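You operate a simulated robot arm through the tools that you are given. There is no shell and no other tool. Be economical: measure what you need, move in short steps, check, and stop when the job is done.

You run a simulated two-armed robot. Do the job below in one go: nothing can be reset, and whatever is moved stays where it is left.

## Task
Ready the cloth for Filter B: light it up, fold it in half, stand that sign beside it.
Fine: switch the light on before you fold, and off again; the sign stands on the bench by the light box. Set down upright: what you pick out.

The check looks at the end state, three seconds after you hand in, the way a careful person would. Anything else that was tipped, shoved, dropped, spilled or broken makes it a failure. Flat cloth is picked up by pressing the open fingertips on it (5 to 10 N) and closing them slowly along it; thin cloth reads only 2 to 8 mm in the jaws.

## Robot
Two 7-joint arms with two-finger parallel grippers on one trunk, on a base that drives. Base frame: it is fixed to the floor where the robot stands at the start and does not move with it; the origin is under the middle of the robot, x ahead of it, y to its left, z up. Lengths are in m, angles in degrees, forces in N, time in s.
The left shoulder is at the start at [0.07, 0.163, 1.22], the right one opposite. Places, roughly: bench by the light box [0.5, 0, 0.9]; light switch [0.6, -0.1, 0.9]; top of the light box [0.5, -0.3, 0.9]. Payload 3.43 kg a hand.
Tool frame (each hand has its own): the origin (TCP) lies between the finger pads and is the grasp point; the fingertips stand 0.034 m ahead of it; z points along the fingers, y is the line along which they close. Largest opening 0.128 m; finger width 0.024, thickness 0.012; the body of the gripper, 0.048 by 0.13 m, starts 0.096 m behind the TCP.
Orientation is that of the tool frame in the base frame, as a unit quaternion [x, y, z, w]. With the fingers straight down and closing along the base's y, the tool's x points along the base's -x, its y along +y and its z along -z.

## Interface
- The arms move only by the tool drive_tool. It takes "left_motion", "right_motion" or both (then of equal length, played together; a hand with none holds still); each is a list of rows, each a list of 6 numbers: the shift along the base's x, y, z in units of 250 mm (1.0 is 250 mm), then the turn, a rotation vector about the base's x, y, z in units of 60 degrees (1.0 is 60 degrees). In form: [[dx, dy, dz, ax, ay, az], ...]. A call has 1 to 20 rows; each row is the pose to reach, as a shift and turn from the pose commanded when the call began. "left_jaw" and "right_jaw" are, for a hand that has rows, the closure, from 0 (fully open) to 1 (shut), set as the call begins (left out, the last holds). A call with a number of a shift or a turn outside -1 to 1 is refused whole. Each row takes 0.2 s and may step no farther than 0.05 m and 8.6 degrees from the row before; otherwise, or with a gripper value out of range, the whole call is refused. A pose out of reach is approached as far as the arm can. The call stops where the force on the tool passes 40 N (or 10 N more than at its start, if that is more) or the arm is blocked; 0.2 s more then pass. The fingers move at their own pace (about 0.153 m/s each) and stop on an object; they squeeze with about 39 N. The grip force told is the motor's: it shows also when the fingers shut on nothing. Time passes only in rows, and 0.2 s behind the last, so rows that repeat a pose let the fingers close. It gives the time, the measured TCP pose, the force on the tool (base axes), the opening and the grip force at its end, in the units of the frame above (readings bear some noise), with the torque about the TCP (base axes, N m) and any sound that the robot's microphone picked up.
- Cameras (640 x 400 px; columns grow to the right, rows downward): "scene" is now at [0.1306, -0.0243, 1.4363]; the picture's right is [-0.29, -0.96, 0.00], its down [-0.64, 0.20, -0.74] and it looks along [0.71, -0.22, -0.67] (base axes); focal length 214 px, centre (320, 200). "left" rides on the left gripper at [0.076, 0.011, -0.16] in its tool frame; the picture's right is [-0.15, 0.99, 0.00], its down [-0.88, -0.13, -0.46] and it looks along [-0.45, -0.07, 0.89] (tool axes); focal length 234 px, centre (320, 200). "right" rides on the right gripper at [0.076, -0.011, -0.16] in its tool frame; the picture's right is [0.15, 0.99, 0.00], its down [-0.88, 0.13, -0.46] and it looks along [-0.45, 0.07, 0.89] (tool axes); focal length 234 px, centre (320, 200). There is no depth. A picture from a camera that has moved, and an enlarged one, comes with that camera's place and axes in the base frame and with its lens.
- grab_frame(camera): a new picture of that camera. No time passes.
- slide_trunk(by): slides the trunk up (or, below 0, down) by that many m; the arms and the scene camera ride with it, the base frame stays. It gives what a move gives, with no picture.
- drive_base(legs): drives the robot by 1 to 6 legs, each [ahead, left, turn to the left] in m, m and degrees, along the robot's own axes; the way and the turn of a leg run together, so that a leg with both is an arc; at most 1.5 m and 180 degrees a leg. The arms and the cameras ride along, it lands a little off, and it stops where it bumps. It gives what a move gives.
- aim_head(pan, tilt): turns the head with the scene camera to pan (to the left, within 86 degrees either way) and tilt (down, from -29 to 69), counted from straight ahead of the robot. It gives what a move gives.
- close_up(camera, box): a new picture of the part [left, top, right, bottom] of that camera's present view, enlarged. No time passes.
- close_job(): hands the job in; it is judged then, once.

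Work in short steps. Places have to be worked out from the pictures, the camera data and where the tool is seen: move nearer, look again, correct. Check each grasp and each placing, and mend what went wrong. You have 120 turns and 92 pictures in all, those below and enlarged ones among them. Open the grippers and draw the arms clear of the work before you hand the job in, unless the task says otherwise; then end with one line.

The tools are called after "Emit:" as a command line: name --argument value ..., lists and objects as JSON in quotes. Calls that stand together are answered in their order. drive_tool: Moves the arms, as the interface text tells. Its arguments: {"type":"object","properties":{"left_motion":{"type":"array","items":{"type":"array","items":{"type":"number"}}},"left_jaw":{"type":"number"},"right_motion":{"type":"array","items":{"type":"array","items":{"type":"number"}}},"right_jaw":{"type":"number"}},"required":[]} The other tools are called the same way: slide_trunk (by) slides the trunk up or down; drive_base (legs) drives the base; aim_head (pan, tilt) turns the head that bears the scene camera; grab_frame (camera) takes a picture; close_up (camera, box) takes an enlarged picture of a part of a camera's view; close_job () hands the job in.

At the start:

```text
clock: 0.0
left_position: [0.602, 0.0105, 1.283]
left_tcp_rot: [-0.001, 1.0, 0.0, 0.0]
left_ft_force: [-0.1, 0.2, 0.1]
left_wrist_torque: [-0.02, 0.0, 0.0]
left_finger_gap: 0.1277
left_gripper_force: 0.1
right_position: [0.4887, -0.3606, 1.2322]
right_tcp_rot: [0.0, 1.0, 0.0, -0.001]
right_ft_force: [0.0, 0.5, -0.5]
right_wrist_torque: [0.0, 0.0, 0.01]
right_finger_gap: 0.1279
right_gripper_force: 0.1
trunk travel left (down, up): [-0.7, 0.24]
robot x, y, heading: [0.0025, -0.0047, -0.1]
head pan, tilt: [-17.0, 42.0]
```

scene: 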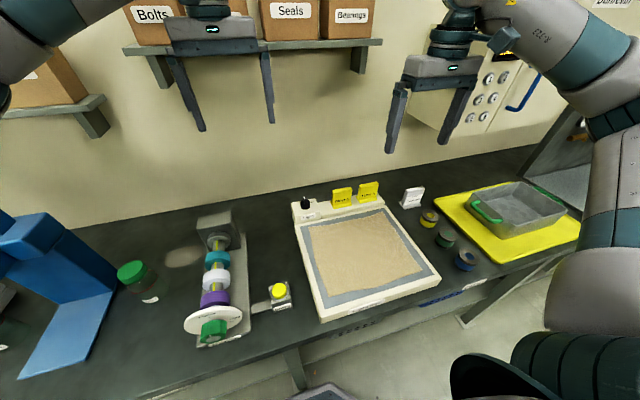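
right: 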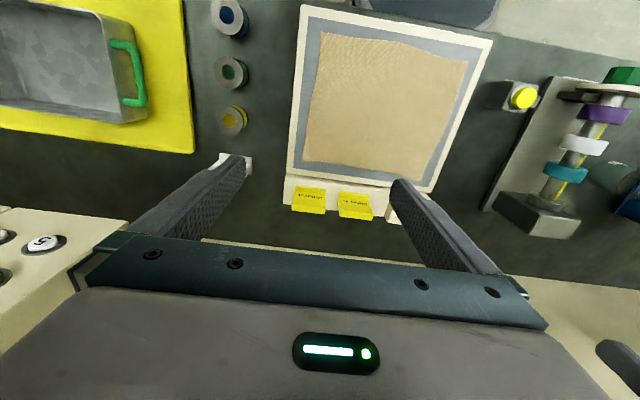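
left: 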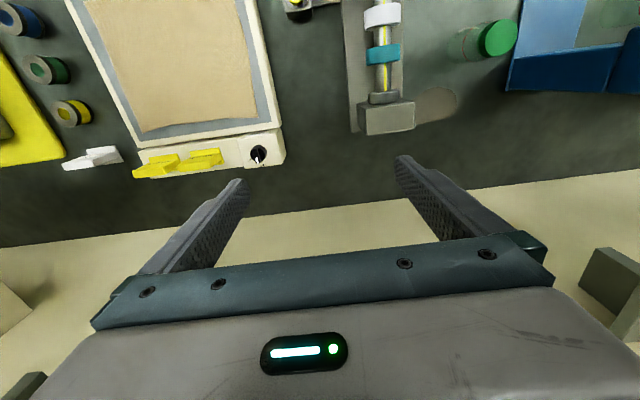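

I see a light box with a cloth, two yellow signs and one white one, plus a black knob. I'll enlarge the box area to read the labels.

Emit:
close_up --camera "scene" --box '[280, 165, 440, 265]'

Emit:
close_up --camera "scene" --box '[320, 175, 432, 245]'

Emit:
close_up --camera "right" --box '[270, 150, 430, 250]'

```text
4.00 times, centred on (360, 215) of scene
camera zoom: at [0.1306, -0.0243, 1.4363], right [-0.29, -0.96, 0.0], down [-0.64, 0.2, -0.74], along [0.71, -0.22, -0.67], focal length 858 px, centre (160, 140)
```

zoom: 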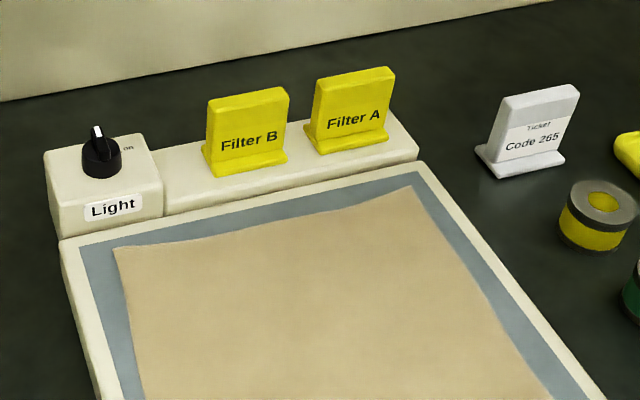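

```text
5.71 times, centred on (376, 210) of scene
camera zoom: at [0.1306, -0.0243, 1.4363], right [-0.29, -0.96, 0.0], down [-0.64, 0.2, -0.74], along [0.71, -0.22, -0.67], focal length 1226 px, centre (0, 143)
```

zoom: 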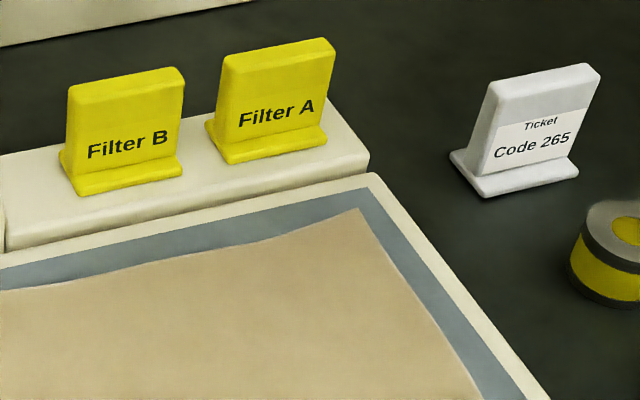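

```text
4.00 times, centred on (350, 200) of right
camera zoom: at [0.4139, -0.3709, 1.3912], right [-0.15, 0.99, 0.0], down [0.88, 0.13, 0.46], along [0.45, 0.07, -0.89], focal length 937 px, centre (200, 200)
```

zoom: 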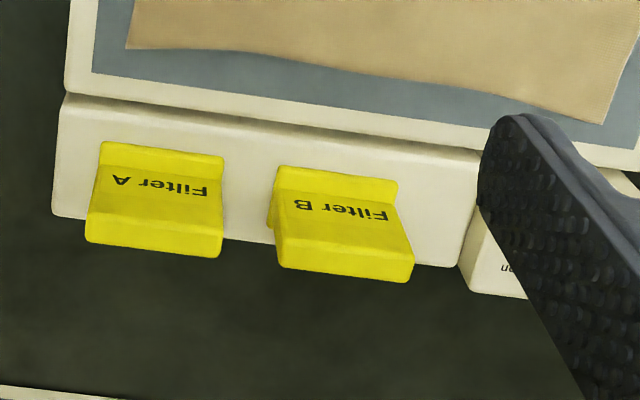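

The Filter B sign stands on the rear rail, and the black knob labelled "Light" is at about (0.637, -0.128, 0.955). I'll zoom in on the knob and on the cloth corners.

Emit:
close_up --camera "scene" --box '[285, 185, 333, 215]'

Emit:
close_up --camera "left" --box '[226, 130, 290, 170]'

Emit:
close_up --camera "scene" --box '[260, 200, 452, 320]'

```text
13.33 times, centred on (309, 200) of scene
camera zoom: at [0.1306, -0.0243, 1.4363], right [-0.29, -0.96, 0.0], down [-0.64, 0.2, -0.74], along [0.71, -0.22, -0.67], focal length 2860 px, centre (467, 200)
```

zoom: 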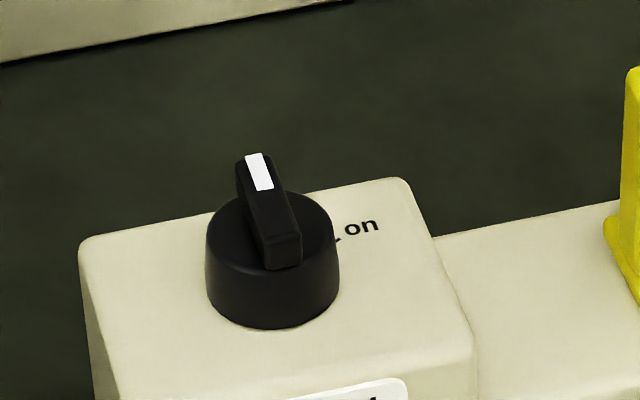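

```text
10.00 times, centred on (258, 150) of left
camera zoom: at [0.5249, 0.0214, 1.4398], right [0.15, 0.99, 0.0], down [0.88, -0.13, 0.46], along [0.45, -0.07, -0.89], focal length 2342 px, centre (940, 700)
```

zoom: 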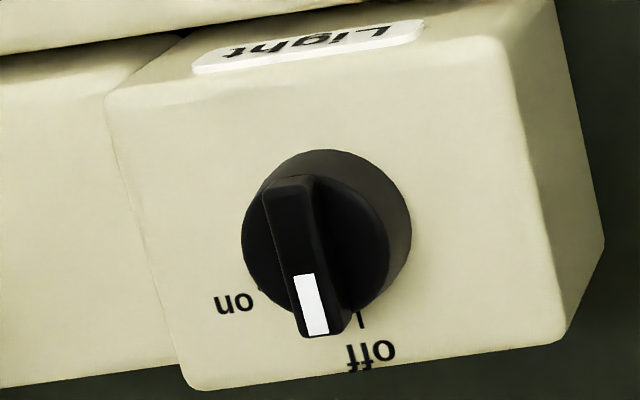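

```text
3.33 times, centred on (356, 260) of scene
camera zoom: at [0.1306, -0.0243, 1.4363], right [-0.29, -0.96, 0.0], down [-0.64, 0.2, -0.74], along [0.71, -0.22, -0.67], focal length 715 px, centre (200, 0)
```

zoom: 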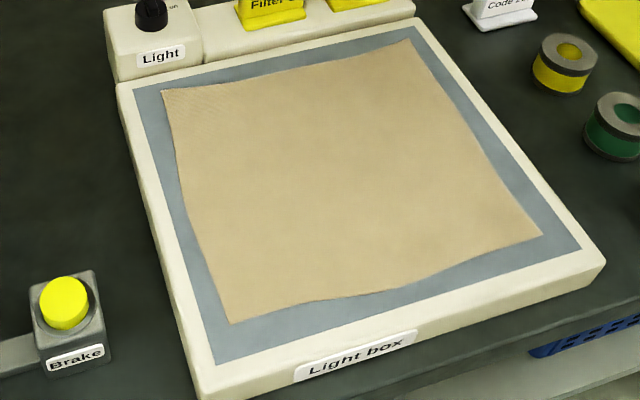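

The pointer bar is on "off" (pointing +x), and "on" lies about 70° clockwise. The bar is centred near (0.6425, -0.1315) with its top at z≈0.970. I'll bring the left hand half open to above it.

Emit:
drive_tool --left_motion '[[0.027, -0.095, -0.14, 0, 0, 0], [0.054, -0.19, -0.28, 0, 0, 0], [0.081, -0.284, -0.42, 0, 0, 0], [0.108, -0.379, -0.56, 0, 0, 0], [0.135, -0.473, -0.7, 0, 0, 0], [0.162, -0.568, -0.85, 0, 0, 0], [0.162, -0.568, -0.85, 0, 0, 0]]' --left_jaw 0.6

Emit:
grab_frame --camera "left"

Emit:
grab_frame --camera "scene"

```text
clock: 1.6
left_position: [0.6413, -0.1292, 1.0694]
left_tcp_rot: [-0.002, 1.0, -0.001, 0.0]
left_ft_force: [-1.0, -0.6, 1.0]
left_wrist_torque: [0.01, 0.01, -0.01]
left_finger_gap: 0.0514
left_gripper_force: 0.0
right_position: [0.4878, -0.3608, 1.2315]
right_tcp_rot: [0.0, 1.0, 0.0, 0.0]
right_ft_force: [0.6, 0.6, 0.8]
right_wrist_torque: [0.0, -0.02, 0.01]
right_finger_gap: 0.1282
right_gripper_force: 0.0
trunk travel left (down, up): [-0.7, 0.24]
robot x, y, heading: [0.0011, 0.0022, 0.0]
head pan, tilt: [-17.0, 42.0]
```

```text
82 pictures are left
camera left: at [0.5646, -0.1188, 1.2257], right [0.14, 0.99, 0.0], down [0.88, -0.13, 0.46], along [0.45, -0.07, -0.89], focal length 234 px, centre (320, 200)
```

left: 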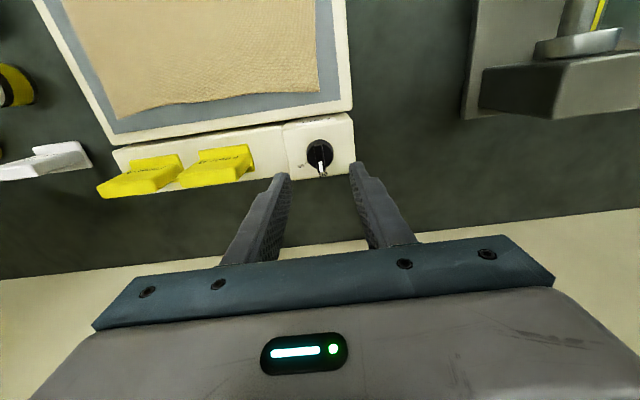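

```text
81 pictures are left
camera scene: at [0.1303, -0.0235, 1.4364], right [-0.29, -0.96, 0.0], down [-0.64, 0.2, -0.74], along [0.71, -0.22, -0.67], focal length 214 px, centre (320, 200)
```

scene: 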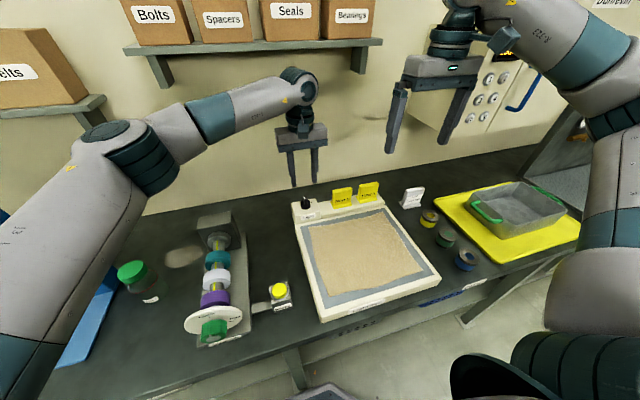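

The hand is lined up above the knob. I'll lower it so the fingertips straddle the bar, then close.

Emit:
drive_tool --left_motion '[[0, 0, -0.1, 0, 0, 0], [0, 0, -0.2, 0, 0, 0], [0, 0, -0.3, 0, 0, 0], [0, 0, -0.3, 0, 0, 0]]'

Emit:
close_up --camera "scene" --box '[269, 167, 349, 217]'

Emit:
close_up --camera "left" --box '[260, 110, 388, 190]'

```text
clock: 2.6
left_position: [0.6415, -0.132, 0.993]
left_tcp_rot: [-0.001, 1.0, -0.001, -0.001]
left_ft_force: [-0.2, -0.7, -0.1]
left_wrist_torque: [-0.03, -0.04, 0.0]
left_finger_gap: 0.0509
left_gripper_force: 0.1
right_position: [0.4883, -0.3607, 1.2312]
right_tcp_rot: [0.0, 1.0, 0.0, 0.0]
right_ft_force: [0.0, -0.4, 0.6]
right_wrist_torque: [0.05, -0.03, 0.02]
right_finger_gap: 0.128
right_gripper_force: 0.1
trunk travel left (down, up): [-0.7, 0.24]
robot x, y, heading: [0.0009, 0.0038, 0.0]
head pan, tilt: [-17.0, 42.0]
```

```text
8.00 times, centred on (309, 192) of scene
camera zoom: at [0.1305, -0.0243, 1.4363], right [-0.29, -0.96, 0.0], down [-0.64, 0.2, -0.74], along [0.71, -0.22, -0.67], focal length 1716 px, centre (408, 264)
```

zoom: 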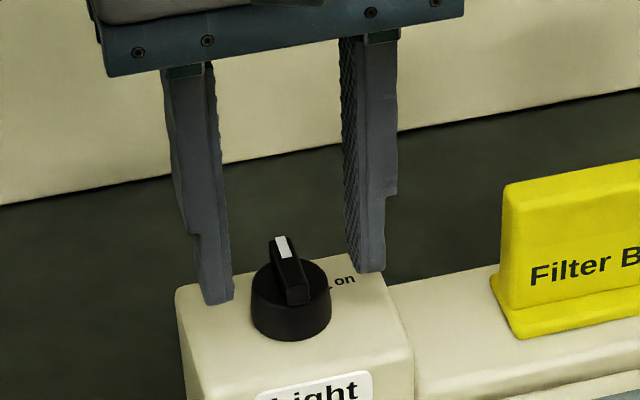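

```text
5.00 times, centred on (324, 150) of left
camera zoom: at [0.5654, -0.1199, 1.1517], right [0.15, 0.99, 0.0], down [0.88, -0.13, 0.46], along [0.45, -0.07, -0.89], focal length 1171 px, centre (300, 450)
```

zoom: 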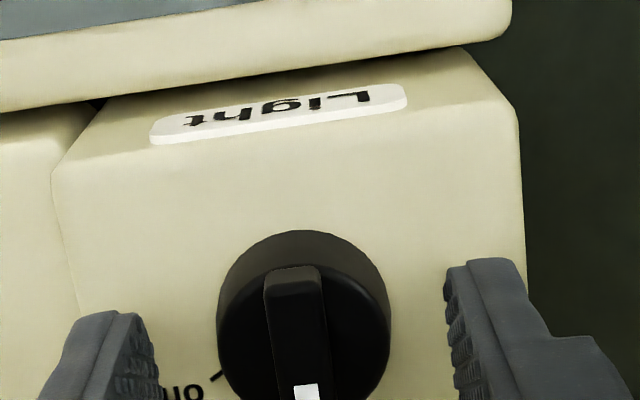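

The tips straddle the bar evenly, so I'll close on it.

Emit:
drive_tool --left_motion '[[0, 0, 0, 0, 0, 0], [0, 0, 0, 0, 0, 0], [0, 0, 0, 0, 0, 0], [0, 0, 0, 0, 0, 0]]' --left_jaw 1.0

```text
clock: 3.6
left_position: [0.6424, -0.1299, 0.9947]
left_tcp_rot: [-0.002, 1.0, 0.0, -0.001]
left_ft_force: [-0.8, 1.1, -0.9]
left_wrist_torque: [0.09, -0.22, -0.24]
left_finger_gap: 0.0098
left_gripper_force: 43.2
right_position: [0.4889, -0.3614, 1.2317]
right_tcp_rot: [0.0, 1.0, 0.0, 0.0]
right_ft_force: [0.7, 0.1, 0.1]
right_wrist_torque: [0.02, 0.01, -0.02]
right_finger_gap: 0.1279
right_gripper_force: 0.1
trunk travel left (down, up): [-0.7, 0.24]
robot x, y, heading: [0.0024, -0.0004, 0.0]
head pan, tilt: [-17.0, 42.0]
```

The bar is gripped (9.8 mm). I'll turn it clockwise in 8° steps.

Emit:
drive_tool --left_motion '[[0, 0, 0, 0, 0, -0.13], [0, 0, 0, 0, 0, -0.26], [0, 0, 0, 0, 0, -0.39], [0, 0, 0, 0, 0, -0.52], [0, 0, 0, 0, 0, -0.65], [0, 0, 0, 0, 0, -0.78], [0, 0, 0, 0, 0, -0.91], [0, 0, 0, 0, 0, -1.0]]'

Emit:
close_up --camera "scene" --box '[260, 165, 420, 265]'

```text
clock: 5.4
left_position: [0.6453, -0.1265, 0.9929]
left_tcp_rot: [0.499, 0.867, 0.0, 0.0]
left_ft_force: [14.5, 22.0, 8.3]
left_wrist_torque: [1.78, 0.19, 0.11]
left_finger_gap: 0.0099
left_gripper_force: 44.2
right_position: [0.4904, -0.3567, 1.2318]
right_tcp_rot: [0.0, 1.0, 0.0, 0.0]
right_ft_force: [0.5, 0.1, -0.1]
right_wrist_torque: [-0.05, -0.01, 0.02]
right_finger_gap: 0.1279
right_gripper_force: 0.1
trunk travel left (down, up): [-0.7, 0.24]
robot x, y, heading: [0.0008, 0.0022, 0.3]
head pan, tilt: [-17.0, 42.0]
```

```text
4.00 times, centred on (340, 215) of scene
camera zoom: at [0.1324, -0.0205, 1.4363], right [-0.29, -0.96, 0.0], down [-0.64, 0.19, -0.74], along [0.71, -0.22, -0.67], focal length 858 px, centre (240, 140)
```

zoom: 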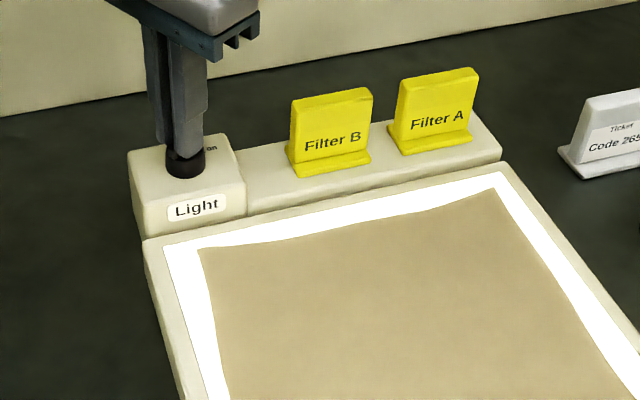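

The light is on. I'll release, rise and check that it stays on.

Emit:
drive_tool --left_motion '[[0, 0, 0, 0, 0, 0], [0, 0, 0, 0, 0, 0], [0, 0, 0.1, 0, 0, 0], [0, 0, 0.25, 0, 0, 0], [0, 0, 0.4, 0, 0, 0]]' --left_jaw 0.6

Emit:
grab_frame --camera "scene"

Emit:
close_up --camera "scene" --box '[275, 175, 355, 225]'

Emit:
close_up --camera "scene" --box '[280, 200, 440, 300]'

```text
clock: 6.6
left_position: [0.6415, -0.1322, 1.0945]
left_tcp_rot: [0.499, 0.867, 0.0, 0.001]
left_ft_force: [-0.6, 1.2, 0.7]
left_wrist_torque: [0.03, 0.04, -0.03]
left_finger_gap: 0.0512
left_gripper_force: 0.0
right_position: [0.4875, -0.36, 1.2313]
right_tcp_rot: [0.0, 1.0, -0.001, 0.0]
right_ft_force: [-0.6, -0.5, 0.2]
right_wrist_torque: [-0.01, 0.0, -0.01]
right_finger_gap: 0.128
right_gripper_force: 0.1
trunk travel left (down, up): [-0.7, 0.24]
robot x, y, heading: [-0.0018, -0.0002, -0.3]
head pan, tilt: [-17.0, 42.0]
```

```text
77 pictures are left
camera scene: at [0.13, -0.0243, 1.4363], right [-0.29, -0.96, 0.0], down [-0.64, 0.2, -0.74], along [0.71, -0.22, -0.67], focal length 214 px, centre (320, 200)
```

scene: 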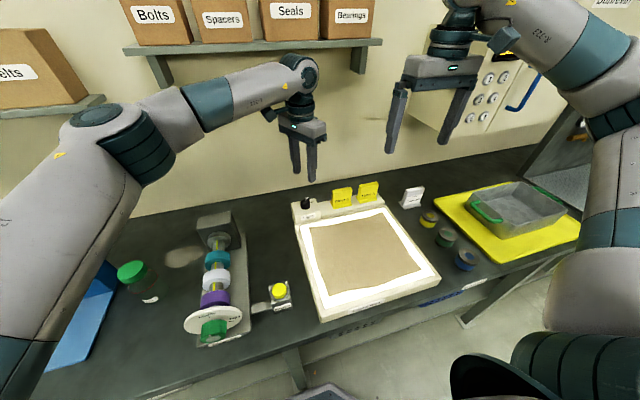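

```text
8.00 times, centred on (315, 200) of scene
camera zoom: at [0.13, -0.0243, 1.4363], right [-0.29, -0.96, 0.0], down [-0.64, 0.2, -0.74], along [0.71, -0.22, -0.67], focal length 1716 px, centre (360, 200)
```

zoom: 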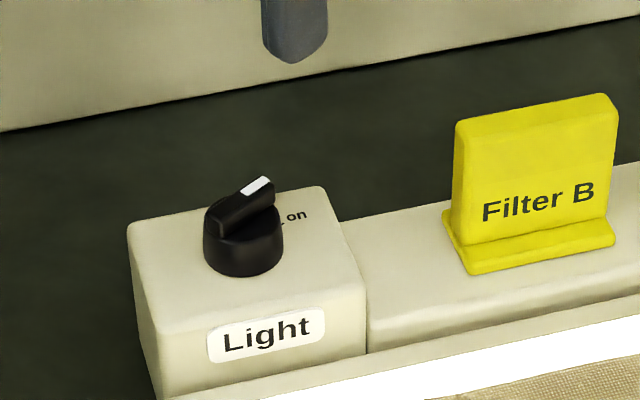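

```text
4.00 times, centred on (360, 250) of scene
camera zoom: at [0.13, -0.0243, 1.4363], right [-0.29, -0.96, 0.0], down [-0.64, 0.2, -0.74], along [0.71, -0.22, -0.67], focal length 858 px, centre (160, 0)
```

zoom: 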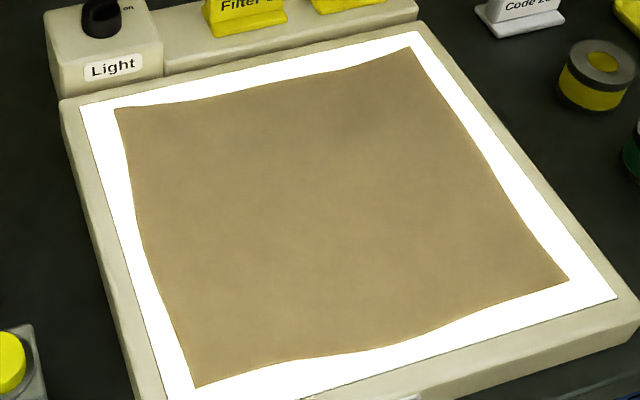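

The light stays on and nothing is hidden in the cloth. The cloth spans about x 0.33–0.55 and y -0.11 to -0.365, and its front edge is too close for the left hand. I'll raise and untwist the left hand, then back the base off and to the right.

Emit:
drive_tool --left_motion '[[0, 0, 0.15, 0, 0, 0.14], [0, 0, 0.3, 0, 0, 0.28], [0, 0, 0.4, 0, 0, 0.42], [0, 0, 0.5, 0, 0, 0.56], [0, 0, 0.5, 0, 0, 0.7], [0, 0, 0.5, 0, 0, 0.84], [0, 0, 0.5, 0, 0, 0.98], [0, 0, 0.5, 0, 0, 1.0]]'

Emit:
drive_base --legs '[[-0.15, 0, 0], [0, -0.22, 0]]'

Emit:
aim_head --pan 0 --tilt 42

Emit:
grab_frame --camera "scene"

```text
clock: 8.4
left_position: [0.6426, -0.132, 1.2197]
left_tcp_rot: [-0.002, 1.0, 0.0, -0.001]
left_ft_force: [-0.2, -0.5, 0.5]
left_wrist_torque: [0.0, 0.02, -0.02]
left_finger_gap: 0.0511
left_gripper_force: 0.1
right_position: [0.488, -0.3602, 1.2309]
right_tcp_rot: [0.001, 1.0, 0.001, 0.0]
right_ft_force: [0.3, -0.4, 0.1]
right_wrist_torque: [0.0, -0.03, -0.04]
right_finger_gap: 0.1279
right_gripper_force: 0.1
trunk travel left (down, up): [-0.7, 0.24]
robot x, y, heading: [0.0001, 0.0001, -0.0]
head pan, tilt: [-17.0, 42.0]
```

```text
clock: 11.1
left_position: [0.4907, -0.3492, 1.2207]
left_tcp_rot: [-0.002, 1.0, -0.001, 0.0]
left_ft_force: [0.0, -0.3, 0.7]
left_wrist_torque: [0.01, -0.02, -0.03]
left_finger_gap: 0.0514
left_gripper_force: 0.1
right_position: [0.3388, -0.5771, 1.2312]
right_tcp_rot: [-0.001, 1.0, 0.0, 0.0]
right_ft_force: [-0.1, 0.6, -0.3]
right_wrist_torque: [0.0, 0.01, -0.01]
right_finger_gap: 0.1282
right_gripper_force: 0.0
trunk travel left (down, up): [-0.7, 0.24]
robot x, y, heading: [-0.154, -0.2187, 0.1]
head pan, tilt: [-17.0, 42.0]
```

```text
clock: 11.9
left_position: [0.4913, -0.35, 1.2208]
left_tcp_rot: [-0.001, 1.0, 0.0, 0.0]
left_ft_force: [0.0, 0.2, 0.0]
left_wrist_torque: [0.02, -0.01, 0.01]
left_finger_gap: 0.0512
left_gripper_force: 0.1
right_position: [0.3383, -0.5776, 1.2307]
right_tcp_rot: [-0.001, 1.0, 0.0, 0.0]
right_ft_force: [0.1, 0.7, 0.1]
right_wrist_torque: [-0.02, 0.02, -0.02]
right_finger_gap: 0.1283
right_gripper_force: 0.1
trunk travel left (down, up): [-0.7, 0.24]
robot x, y, heading: [-0.1461, -0.2179, 0.1]
head pan, tilt: [0.0, 42.0]
```

```text
74 pictures are left
camera scene: at [-0.0162, -0.2185, 1.4363], right [0.0, -1.0, 0.0], down [-0.67, 0.0, -0.74], along [0.74, 0.0, -0.67], focal length 214 px, centre (320, 200)
```

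scene: 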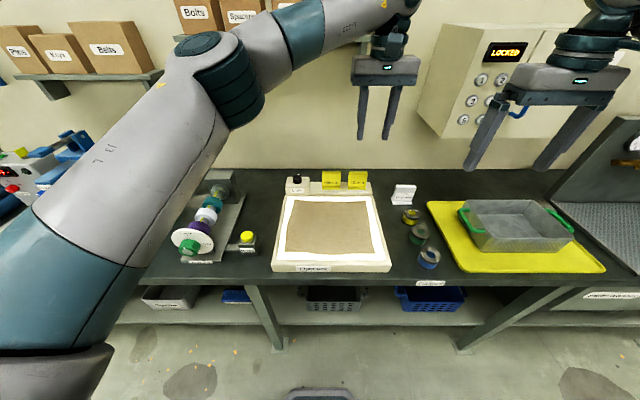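

The robot is well centred on the box now. I'll zoom in on the cloth for precise corner positions.

Emit:
close_up --camera "scene" --box '[256, 190, 400, 280]'

```text
4.44 times, centred on (328, 235) of scene
camera zoom: at [-0.0162, -0.2185, 1.4363], right [0.0, -1.0, 0.0], down [-0.67, 0.0, -0.74], along [0.74, 0.0, -0.67], focal length 953 px, centre (284, 44)
```

zoom: 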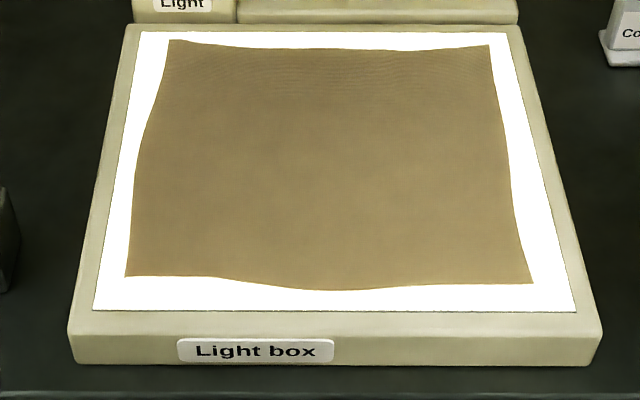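

The cloth's front corners are at about (0.333, -0.116) and (0.328, -0.367). I'll bring both hands, nearly closed, to just above points a little inside them.

Emit:
drive_tool --left_motion '[[-0.083, 0.117, -0.09, 0, 0, 0], [-0.166, 0.234, -0.18, 0, 0, 0], [-0.249, 0.351, -0.27, 0, 0, 0], [-0.332, 0.468, -0.36, 0, 0, 0], [-0.415, 0.585, -0.45, 0, 0, 0], [-0.498, 0.702, -0.55, 0, 0, 0], [-0.58, 0.82, -0.64, 0, 0, 0], [-0.58, 0.82, -0.64, 0, 0, 0]]' --right_motion '[[0.002, 0.135, -0.09, 0, 0, 0], [0.004, 0.27, -0.18, 0, 0, 0], [0.006, 0.405, -0.27, 0, 0, 0], [0.008, 0.54, -0.36, 0, 0, 0], [0.01, 0.675, -0.45, 0, 0, 0], [0.012, 0.81, -0.57, 0, 0, 0], [0.016, 0.948, -0.68, 0, 0, 0], [0.016, 0.948, -0.68, 0, 0, 0]]' --left_jaw 0.75 --right_jaw 0.75

Emit:
grab_frame --camera "scene"

Emit:
grab_frame --camera "left"

Emit:
grab_frame --camera "right"

```text
clock: 13.7
left_position: [0.3454, -0.1451, 1.0613]
left_tcp_rot: [-0.001, 1.0, 0.001, 0.0]
left_ft_force: [-0.6, -1.5, -0.9]
left_wrist_torque: [0.03, -0.01, 0.01]
left_finger_gap: 0.032
left_gripper_force: 0.0
right_position: [0.3441, -0.3426, 1.063]
right_tcp_rot: [-0.001, 1.0, 0.001, -0.001]
right_ft_force: [0.6, -0.2, 0.0]
right_wrist_torque: [0.08, 0.01, 0.03]
right_finger_gap: 0.0321
right_gripper_force: 0.0
trunk travel left (down, up): [-0.7, 0.24]
robot x, y, heading: [-0.152, -0.2188, 0.3]
head pan, tilt: [0.0, 42.0]
```

```text
72 pictures are left
camera scene: at [-0.0168, -0.2202, 1.4364], right [0.0, -1.0, 0.0], down [-0.67, 0.0, -0.74], along [0.74, 0.0, -0.67], focal length 214 px, centre (320, 200)
```

scene: 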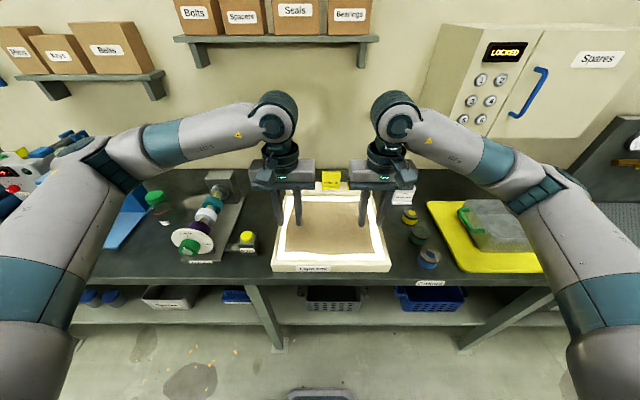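

```text
71 pictures are left
camera left: at [0.2687, -0.1339, 1.2196], right [0.14, 0.99, 0.0], down [0.88, -0.13, 0.46], along [0.45, -0.06, -0.89], focal length 234 px, centre (320, 200)
```

left: 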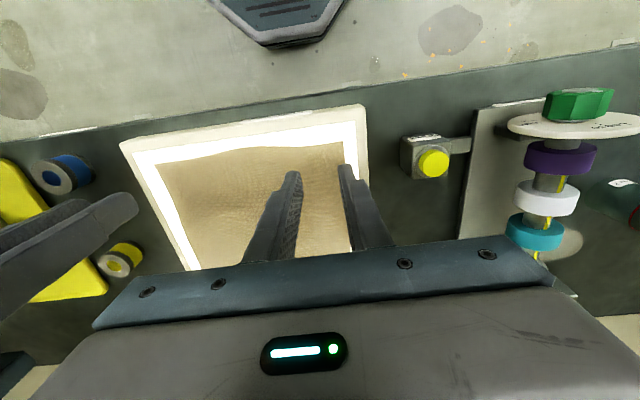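

```text
70 pictures are left
camera right: at [0.2685, -0.3537, 1.2229], right [-0.15, 0.99, 0.0], down [0.88, 0.13, 0.46], along [0.45, 0.07, -0.89], focal length 234 px, centre (320, 200)
```

right: 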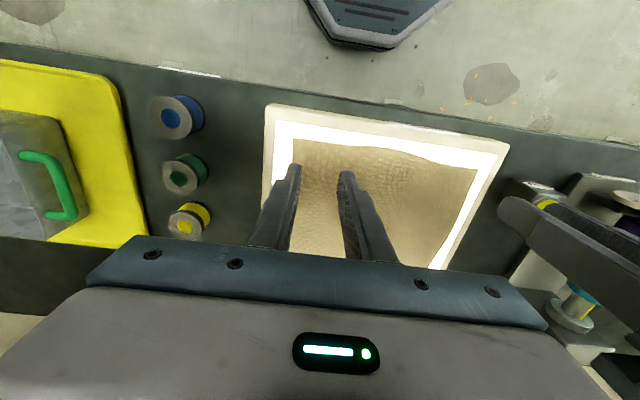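

From the hand cameras the front edge is at x≈0.34. I'll shift both hands 8 mm inward, go down to about 15 mm above the cloth and look again.

Emit:
drive_tool --left_motion '[[0.032, 0, -0.1, 0, 0, 0], [0.032, 0, -0.2, 0, 0, 0], [0.032, 0, -0.3, 0, 0, 0], [0.032, 0, -0.3, 0, 0, 0]]' --right_motion '[[0.032, 0, -0.1, 0, 0, 0], [0.032, 0, -0.2, 0, 0, 0], [0.032, 0, -0.3, 0, 0, 0], [0.032, 0, -0.3, 0, 0, 0]]'

Emit:
close_up --camera "scene" --box '[256, 190, 400, 280]'

Emit:
close_up --camera "left" --box '[240, 80, 400, 180]'

Emit:
close_up --camera "right" --box '[240, 80, 400, 180]'

```text
clock: 14.7
left_position: [0.3532, -0.1441, 0.9863]
left_tcp_rot: [-0.001, 1.0, -0.001, 0.0]
left_ft_force: [0.9, -0.3, 0.0]
left_wrist_torque: [0.0, -0.01, -0.02]
left_finger_gap: 0.0322
left_gripper_force: 0.1
right_position: [0.349, -0.3412, 0.9862]
right_tcp_rot: [-0.001, 1.0, 0.001, 0.0]
right_ft_force: [0.0, 0.6, 0.3]
right_wrist_torque: [-0.01, 0.0, 0.02]
right_finger_gap: 0.0324
right_gripper_force: 0.0
trunk travel left (down, up): [-0.7, 0.24]
robot x, y, heading: [-0.1477, -0.2184, 0.2]
head pan, tilt: [0.0, 42.0]
```

```text
4.44 times, centred on (328, 235) of scene
camera zoom: at [-0.0165, -0.218, 1.4363], right [0.0, -1.0, 0.0], down [-0.67, 0.0, -0.74], along [0.74, 0.0, -0.67], focal length 953 px, centre (284, 44)
```

zoom: 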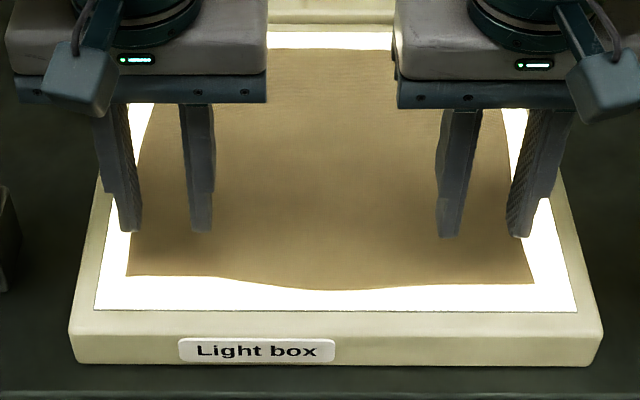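

```text
4.00 times, centred on (320, 130) of left
camera zoom: at [0.2771, -0.1328, 1.1432], right [0.14, 0.99, 0.0], down [0.88, -0.13, 0.46], along [0.45, -0.07, -0.89], focal length 937 px, centre (320, 480)
```

zoom: 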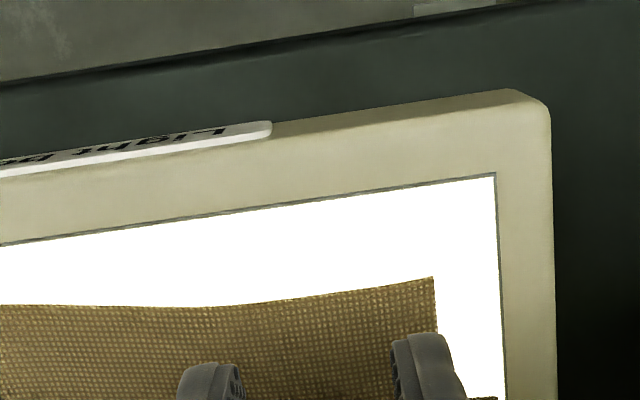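

```text
4.00 times, centred on (320, 130) of right
camera zoom: at [0.275, -0.3505, 1.1463], right [-0.15, 0.99, 0.0], down [0.88, 0.13, 0.46], along [0.45, 0.07, -0.89], focal length 937 px, centre (320, 480)
```

zoom: 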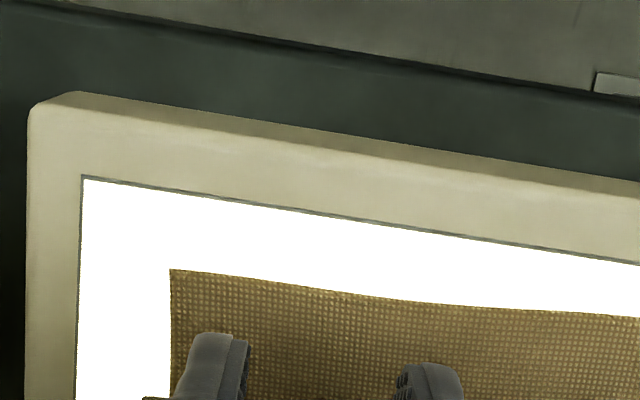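

The left cloth corner is at (0.336, -0.117) and the right at (0.334, -0.375). I'll nudge the left hand 10 mm inward and both hands 4 mm toward the edge, then lower 14 mm and read the forces.

Emit:
drive_tool --left_motion '[[-0.016, -0.04, 0, 0, 0, 0], [-0.016, -0.04, -0.028, 0, 0, 0], [-0.016, -0.04, -0.056, 0, 0, 0], [-0.016, -0.04, -0.056, 0, 0, 0]]' --right_motion '[[-0.016, 0, 0, 0, 0, 0], [-0.016, 0, -0.028, 0, 0, 0], [-0.016, 0, -0.056, 0, 0, 0], [-0.016, 0, -0.056, 0, 0, 0]]'

```text
clock: 15.7
left_position: [0.3509, -0.1527, 0.9714]
left_tcp_rot: [-0.001, 1.0, 0.001, 0.0]
left_ft_force: [-0.5, -0.4, -0.4]
left_wrist_torque: [-0.01, 0.0, 0.01]
left_finger_gap: 0.032
left_gripper_force: 0.1
right_position: [0.347, -0.342, 0.9731]
right_tcp_rot: [0.0, 1.0, 0.001, 0.0]
right_ft_force: [0.6, -0.1, 0.2]
right_wrist_torque: [-0.01, -0.02, 0.0]
right_finger_gap: 0.032
right_gripper_force: 0.1
trunk travel left (down, up): [-0.7, 0.24]
robot x, y, heading: [-0.1506, -0.2189, 0.1]
head pan, tilt: [0.0, 42.0]
```

No contact yet, with the tips at z≈0.938. I'll lower another 3 mm.

Emit:
drive_tool --left_motion '[[0, 0, -0.006, 0, 0, 0], [0, 0, -0.012, 0, 0, 0], [0, 0, -0.012, 0, 0, 0]]' --right_motion '[[0, 0, -0.006, 0, 0, 0], [0, 0, -0.012, 0, 0, 0], [0, 0, -0.012, 0, 0, 0]]'

```text
clock: 16.5
left_position: [0.3502, -0.1538, 0.967]
left_tcp_rot: [-0.001, 1.0, 0.0, 0.001]
left_ft_force: [0.2, -0.3, 0.6]
left_wrist_torque: [0.02, 0.01, -0.02]
left_finger_gap: 0.0321
left_gripper_force: 0.0
right_position: [0.3465, -0.3412, 0.9692]
right_tcp_rot: [-0.001, 1.0, 0.001, 0.0]
right_ft_force: [-0.1, 0.6, 0.5]
right_wrist_torque: [0.01, -0.03, -0.06]
right_finger_gap: 0.0321
right_gripper_force: 0.1
trunk travel left (down, up): [-0.7, 0.24]
robot x, y, heading: [-0.1516, -0.2172, 0.3]
head pan, tilt: [0.0, 42.0]
```

Still no contact, so I'll go down 2 mm more.

Emit:
drive_tool --left_motion '[[0, 0, -0.004, 0, 0, 0], [0, 0, -0.008, 0, 0, 0], [0, 0, -0.008, 0, 0, 0]]' --right_motion '[[0, 0, -0.004, 0, 0, 0], [0, 0, -0.008, 0, 0, 0], [0, 0, -0.008, 0, 0, 0]]'

```text
clock: 17.3
left_position: [0.3509, -0.1533, 0.9655]
left_tcp_rot: [-0.002, 1.0, 0.0, 0.0]
left_ft_force: [0.3, 0.2, 1.0]
left_wrist_torque: [-0.02, 0.04, -0.01]
left_finger_gap: 0.032
left_gripper_force: 0.0
right_position: [0.3474, -0.3416, 0.9678]
right_tcp_rot: [-0.001, 1.0, 0.0, 0.001]
right_ft_force: [-0.6, 0.7, 0.1]
right_wrist_torque: [-0.02, 0.01, 0.01]
right_finger_gap: 0.0321
right_gripper_force: 0.1
trunk travel left (down, up): [-0.7, 0.24]
robot x, y, heading: [-0.152, -0.2185, 0.0]
head pan, tilt: [0.0, 42.0]
```

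Still free. I'll go down 3 mm more in 1 mm steps.

Emit:
drive_tool --left_motion '[[0, 0, -0.004, 0, 0, 0], [0, 0, -0.008, 0, 0, 0], [0, 0, -0.012, 0, 0, 0], [0, 0, -0.012, 0, 0, 0]]' --right_motion '[[0, 0, -0.004, 0, 0, 0], [0, 0, -0.008, 0, 0, 0], [0, 0, -0.012, 0, 0, 0], [0, 0, -0.012, 0, 0, 0]]'

Emit:
close_up --camera "scene" --box '[256, 190, 400, 280]'

```text
clock: 18.3
left_position: [0.3497, -0.1534, 0.964]
left_tcp_rot: [-0.002, 1.0, 0.0, 0.0]
left_ft_force: [0.2, -0.1, 1.1]
left_wrist_torque: [0.0, -0.01, 0.01]
left_finger_gap: 0.0315
left_gripper_force: 0.1
right_position: [0.3458, -0.3416, 0.9636]
right_tcp_rot: [-0.001, 1.0, 0.0, 0.0]
right_ft_force: [0.0, -0.8, -0.5]
right_wrist_torque: [0.01, -0.04, -0.01]
right_finger_gap: 0.0321
right_gripper_force: 0.1
trunk travel left (down, up): [-0.7, 0.24]
robot x, y, heading: [-0.1495, -0.2158, -0.0]
head pan, tilt: [0.0, 42.0]
```

```text
4.44 times, centred on (328, 235) of scene
camera zoom: at [-0.0163, -0.2178, 1.4363], right [0.0, -1.0, 0.0], down [-0.67, 0.0, -0.74], along [0.74, 0.0, -0.67], focal length 953 px, centre (284, 44)
```

zoom: 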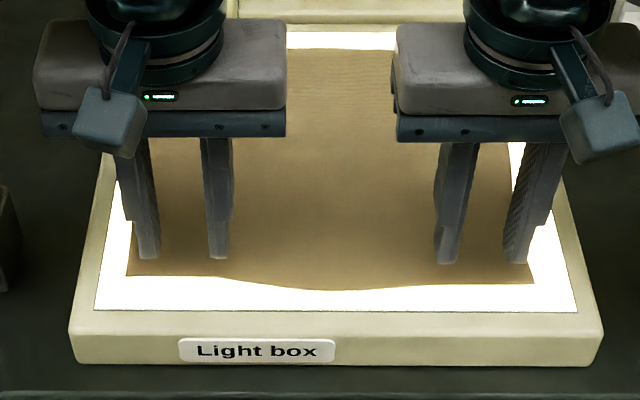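

The tips look close to the cloth. I'll continue down 3 mm.

Emit:
drive_tool --left_motion '[[0, 0, -0.004, 0, 0, 0], [0, 0, -0.008, 0, 0, 0], [0, 0, -0.012, 0, 0, 0], [0, 0, -0.012, 0, 0, 0]]' --right_motion '[[0, 0, -0.004, 0, 0, 0], [0, 0, -0.008, 0, 0, 0], [0, 0, -0.012, 0, 0, 0], [0, 0, -0.012, 0, 0, 0]]'

```text
clock: 19.3
left_position: [0.349, -0.1539, 0.9601]
left_tcp_rot: [-0.002, 1.0, -0.001, 0.0]
left_ft_force: [-0.5, -0.1, -0.1]
left_wrist_torque: [-0.03, -0.01, -0.02]
left_finger_gap: 0.0321
left_gripper_force: 0.0
right_position: [0.3461, -0.3408, 0.9628]
right_tcp_rot: [-0.001, 1.0, 0.0, 0.0]
right_ft_force: [-0.1, 1.0, 0.0]
right_wrist_torque: [0.01, -0.01, 0.04]
right_finger_gap: 0.0318
right_gripper_force: 0.2
trunk travel left (down, up): [-0.7, 0.24]
robot x, y, heading: [-0.1496, -0.2184, 0.2]
head pan, tilt: [0.0, 42.0]
```

Still no contact; 4 mm more in 1 mm steps.

Emit:
drive_tool --left_motion '[[0, 0, -0.004, 0, 0, 0], [0, 0, -0.008, 0, 0, 0], [0, 0, -0.012, 0, 0, 0], [0, 0, -0.016, 0, 0, 0], [0, 0, -0.016, 0, 0, 0]]' --right_motion '[[0, 0, -0.004, 0, 0, 0], [0, 0, -0.008, 0, 0, 0], [0, 0, -0.012, 0, 0, 0], [0, 0, -0.016, 0, 0, 0], [0, 0, -0.016, 0, 0, 0]]'

```text
clock: 20.5
left_position: [0.35, -0.1535, 0.9577]
left_tcp_rot: [-0.002, 1.0, 0.0, 0.0]
left_ft_force: [0.1, -0.7, 0.9]
left_wrist_torque: [0.03, 0.01, -0.02]
left_finger_gap: 0.0319
left_gripper_force: 0.1
right_position: [0.3471, -0.3404, 0.9578]
right_tcp_rot: [-0.001, 1.0, -0.001, 0.0]
right_ft_force: [0.3, -0.5, -0.5]
right_wrist_torque: [0.01, -0.01, 0.0]
right_finger_gap: 0.0318
right_gripper_force: 0.1
trunk travel left (down, up): [-0.7, 0.24]
robot x, y, heading: [-0.1491, -0.2196, 0.1]
head pan, tilt: [0.0, 42.0]
```

Free still, with the tips at about 0.924. I'll look from the left hand before going further.

Emit:
close_up --camera "left" --box '[240, 100, 400, 200]'

Emit:
drive_tool --left_motion '[[0, 0, -0.004, 0, 0, 0], [0, 0, -0.008, 0, 0, 0], [0, 0, -0.012, 0, 0, 0], [0, 0, -0.012, 0, 0, 0]]' --right_motion '[[0, 0, -0.004, 0, 0, 0], [0, 0, -0.008, 0, 0, 0], [0, 0, -0.012, 0, 0, 0], [0, 0, -0.012, 0, 0, 0]]'

```text
4.00 times, centred on (320, 150) of left
camera zoom: at [0.2734, -0.1428, 1.1135], right [0.14, 0.99, 0.0], down [0.88, -0.13, 0.46], along [0.45, -0.07, -0.89], focal length 937 px, centre (320, 400)
```

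zoom: 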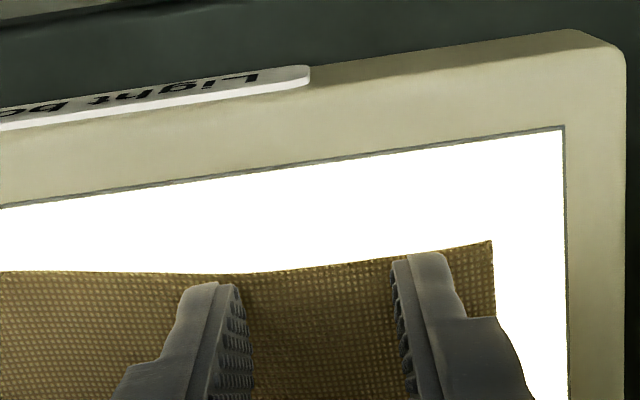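

```text
clock: 21.5
left_position: [0.3504, -0.1546, 0.9541]
left_tcp_rot: [-0.002, 1.0, 0.0, 0.0]
left_ft_force: [0.1, 0.1, 0.4]
left_wrist_torque: [-0.01, 0.04, -0.03]
left_finger_gap: 0.0319
left_gripper_force: 0.1
right_position: [0.3462, -0.3408, 0.9547]
right_tcp_rot: [-0.002, 1.0, 0.0, 0.0]
right_ft_force: [1.2, 0.7, 0.1]
right_wrist_torque: [-0.02, 0.0, 0.0]
right_finger_gap: 0.0317
right_gripper_force: 0.1
trunk travel left (down, up): [-0.7, 0.24]
robot x, y, heading: [-0.151, -0.2205, 0.1]
head pan, tilt: [0.0, 42.0]
```

Not in contact at tip z≈0.920 (surface estimate about 0.92). I'll keep stepping.

Emit:
drive_tool --left_motion '[[0, 0, -0.004, 0, 0, 0], [0, 0, -0.008, 0, 0, 0], [0, 0, -0.012, 0, 0, 0], [0, 0, -0.012, 0, 0, 0]]' --right_motion '[[0, 0, -0.004, 0, 0, 0], [0, 0, -0.008, 0, 0, 0], [0, 0, -0.012, 0, 0, 0], [0, 0, -0.012, 0, 0, 0]]'

Emit:
close_up --camera "scene" --box '[268, 220, 396, 300]'

```text
clock: 22.5
left_position: [0.3502, -0.1535, 0.9499]
left_tcp_rot: [-0.002, 1.0, 0.0, 0.0]
left_ft_force: [-0.3, -0.5, 0.4]
left_wrist_torque: [0.01, 0.01, 0.0]
left_finger_gap: 0.0318
left_gripper_force: 0.1
right_position: [0.347, -0.341, 0.952]
right_tcp_rot: [-0.001, 1.0, 0.0, 0.0]
right_ft_force: [-0.3, 0.5, -0.6]
right_wrist_torque: [0.01, 0.03, -0.01]
right_finger_gap: 0.0319
right_gripper_force: 0.1
trunk travel left (down, up): [-0.7, 0.24]
robot x, y, heading: [-0.1506, -0.218, 0.4]
head pan, tilt: [0.0, 42.0]
```

```text
5.00 times, centred on (332, 260) of scene
camera zoom: at [-0.0163, -0.2178, 1.4363], right [0.0, -1.0, 0.0], down [-0.67, 0.0, -0.74], along [0.74, 0.0, -0.67], focal length 1072 px, centre (260, -100)
```

zoom: 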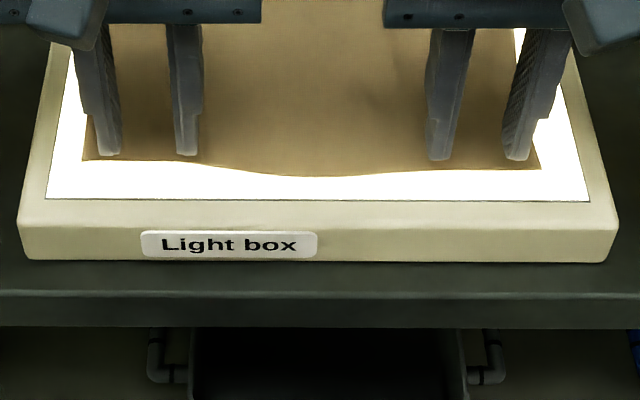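

The tips look very near the cloth; I'll go 3 mm further.

Emit:
drive_tool --left_motion '[[0, 0, -0.004, 0, 0, 0], [0, 0, -0.008, 0, 0, 0], [0, 0, -0.012, 0, 0, 0], [0, 0, -0.012, 0, 0, 0]]' --right_motion '[[0, 0, -0.004, 0, 0, 0], [0, 0, -0.008, 0, 0, 0], [0, 0, -0.012, 0, 0, 0], [0, 0, -0.012, 0, 0, 0]]'

```text
clock: 23.5
left_position: [0.3517, -0.1546, 0.9479]
left_tcp_rot: [-0.002, 1.0, 0.0, 0.0]
left_ft_force: [-0.4, -0.5, -0.2]
left_wrist_torque: [0.01, 0.04, 0.01]
left_finger_gap: 0.0319
left_gripper_force: 0.1
right_position: [0.347, -0.3415, 0.9475]
right_tcp_rot: [-0.001, 1.0, 0.001, 0.0]
right_ft_force: [0.4, 0.3, 0.5]
right_wrist_torque: [0.0, -0.02, -0.01]
right_finger_gap: 0.0318
right_gripper_force: 0.1
trunk travel left (down, up): [-0.7, 0.24]
robot x, y, heading: [-0.1513, -0.2214, 0.0]
head pan, tilt: [0.0, 42.0]
```

Still free, with the tips at about 0.9135. Another 4 mm.

Emit:
drive_tool --left_motion '[[0, 0, -0.004, 0, 0, 0], [0, 0, -0.008, 0, 0, 0], [0, 0, -0.012, 0, 0, 0], [0, 0, -0.016, 0, 0, 0], [0, 0, -0.016, 0, 0, 0]]' --right_motion '[[0, 0, -0.004, 0, 0, 0], [0, 0, -0.008, 0, 0, 0], [0, 0, -0.012, 0, 0, 0], [0, 0, -0.016, 0, 0, 0], [0, 0, -0.016, 0, 0, 0]]'

Emit:
close_up --camera "left" --box '[240, 100, 400, 200]'

```text
clock: 24.7
left_position: [0.3499, -0.1534, 0.9433]
left_tcp_rot: [-0.001, 1.0, 0.0, -0.001]
left_ft_force: [0.1, 0.5, -0.6]
left_wrist_torque: [-0.02, 0.02, 0.0]
left_finger_gap: 0.0321
left_gripper_force: 0.1
right_position: [0.3474, -0.3401, 0.9444]
right_tcp_rot: [-0.001, 1.0, -0.001, 0.0]
right_ft_force: [-0.4, -0.3, 0.4]
right_wrist_torque: [-0.02, 0.03, -0.02]
right_finger_gap: 0.032
right_gripper_force: 0.1
trunk travel left (down, up): [-0.7, 0.24]
robot x, y, heading: [-0.1516, -0.2209, 0.3]
head pan, tilt: [0.0, 42.0]
```

```text
4.00 times, centred on (320, 150) of left
camera zoom: at [0.2732, -0.1426, 1.1004], right [0.14, 0.99, 0.0], down [0.88, -0.13, 0.46], along [0.45, -0.07, -0.89], focal length 937 px, centre (320, 400)
```

zoom: 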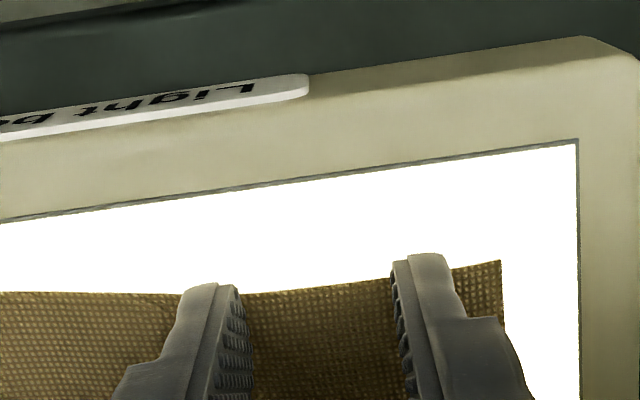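

The cloth surface must be nearer z≈0.905, which puts the front edge at x≈0.344. I'll shift both hands +7 mm in x and go down 3 mm more.

Emit:
drive_tool --left_motion '[[0.028, 0, 0, 0, 0, 0], [0.028, 0, -0.004, 0, 0, 0], [0.028, 0, -0.008, 0, 0, 0], [0.028, 0, -0.012, 0, 0, 0], [0.028, 0, -0.012, 0, 0, 0]]' --right_motion '[[0.032, -0.02, 0, 0, 0, 0], [0.032, -0.02, -0.004, 0, 0, 0], [0.032, -0.02, -0.008, 0, 0, 0], [0.032, -0.02, -0.012, 0, 0, 0], [0.032, -0.02, -0.012, 0, 0, 0]]'

```text
clock: 25.9
left_position: [0.3574, -0.1543, 0.9406]
left_tcp_rot: [-0.002, 1.0, 0.0, 0.0]
left_ft_force: [0.5, 0.6, 8.3]
left_wrist_torque: [0.02, 0.05, -0.02]
left_finger_gap: 0.0319
left_gripper_force: 0.0
right_position: [0.3534, -0.3471, 0.942]
right_tcp_rot: [-0.002, 1.0, 0.0, 0.0]
right_ft_force: [0.1, 0.1, 0.0]
right_wrist_torque: [0.02, -0.02, -0.03]
right_finger_gap: 0.0323
right_gripper_force: 0.1
trunk travel left (down, up): [-0.7, 0.24]
robot x, y, heading: [-0.1528, -0.218, -0.2]
head pan, tilt: [0.0, 42.0]
```

The left hand is pressing at 8 N. I'll lower the right hand 1.5 mm more.

Emit:
drive_tool --right_motion '[[0, 0, -0.003, 0, 0, 0], [0, 0, -0.006, 0, 0, 0], [0, 0, -0.006, 0, 0, 0]]'

```text
clock: 26.7
left_position: [0.3569, -0.1539, 0.9411]
left_tcp_rot: [-0.001, 1.0, -0.001, 0.001]
left_ft_force: [1.7, 0.4, 11.4]
left_wrist_torque: [0.07, -0.02, -0.02]
left_finger_gap: 0.032
left_gripper_force: 0.1
right_position: [0.3544, -0.3458, 0.9404]
right_tcp_rot: [0.0, 1.0, 0.0, 0.0]
right_ft_force: [-0.6, -0.1, 2.1]
right_wrist_torque: [0.02, 0.01, 0.0]
right_finger_gap: 0.032
right_gripper_force: 0.1
trunk travel left (down, up): [-0.7, 0.24]
robot x, y, heading: [-0.1481, -0.217, -0.2]
head pan, tilt: [0.0, 42.0]
```

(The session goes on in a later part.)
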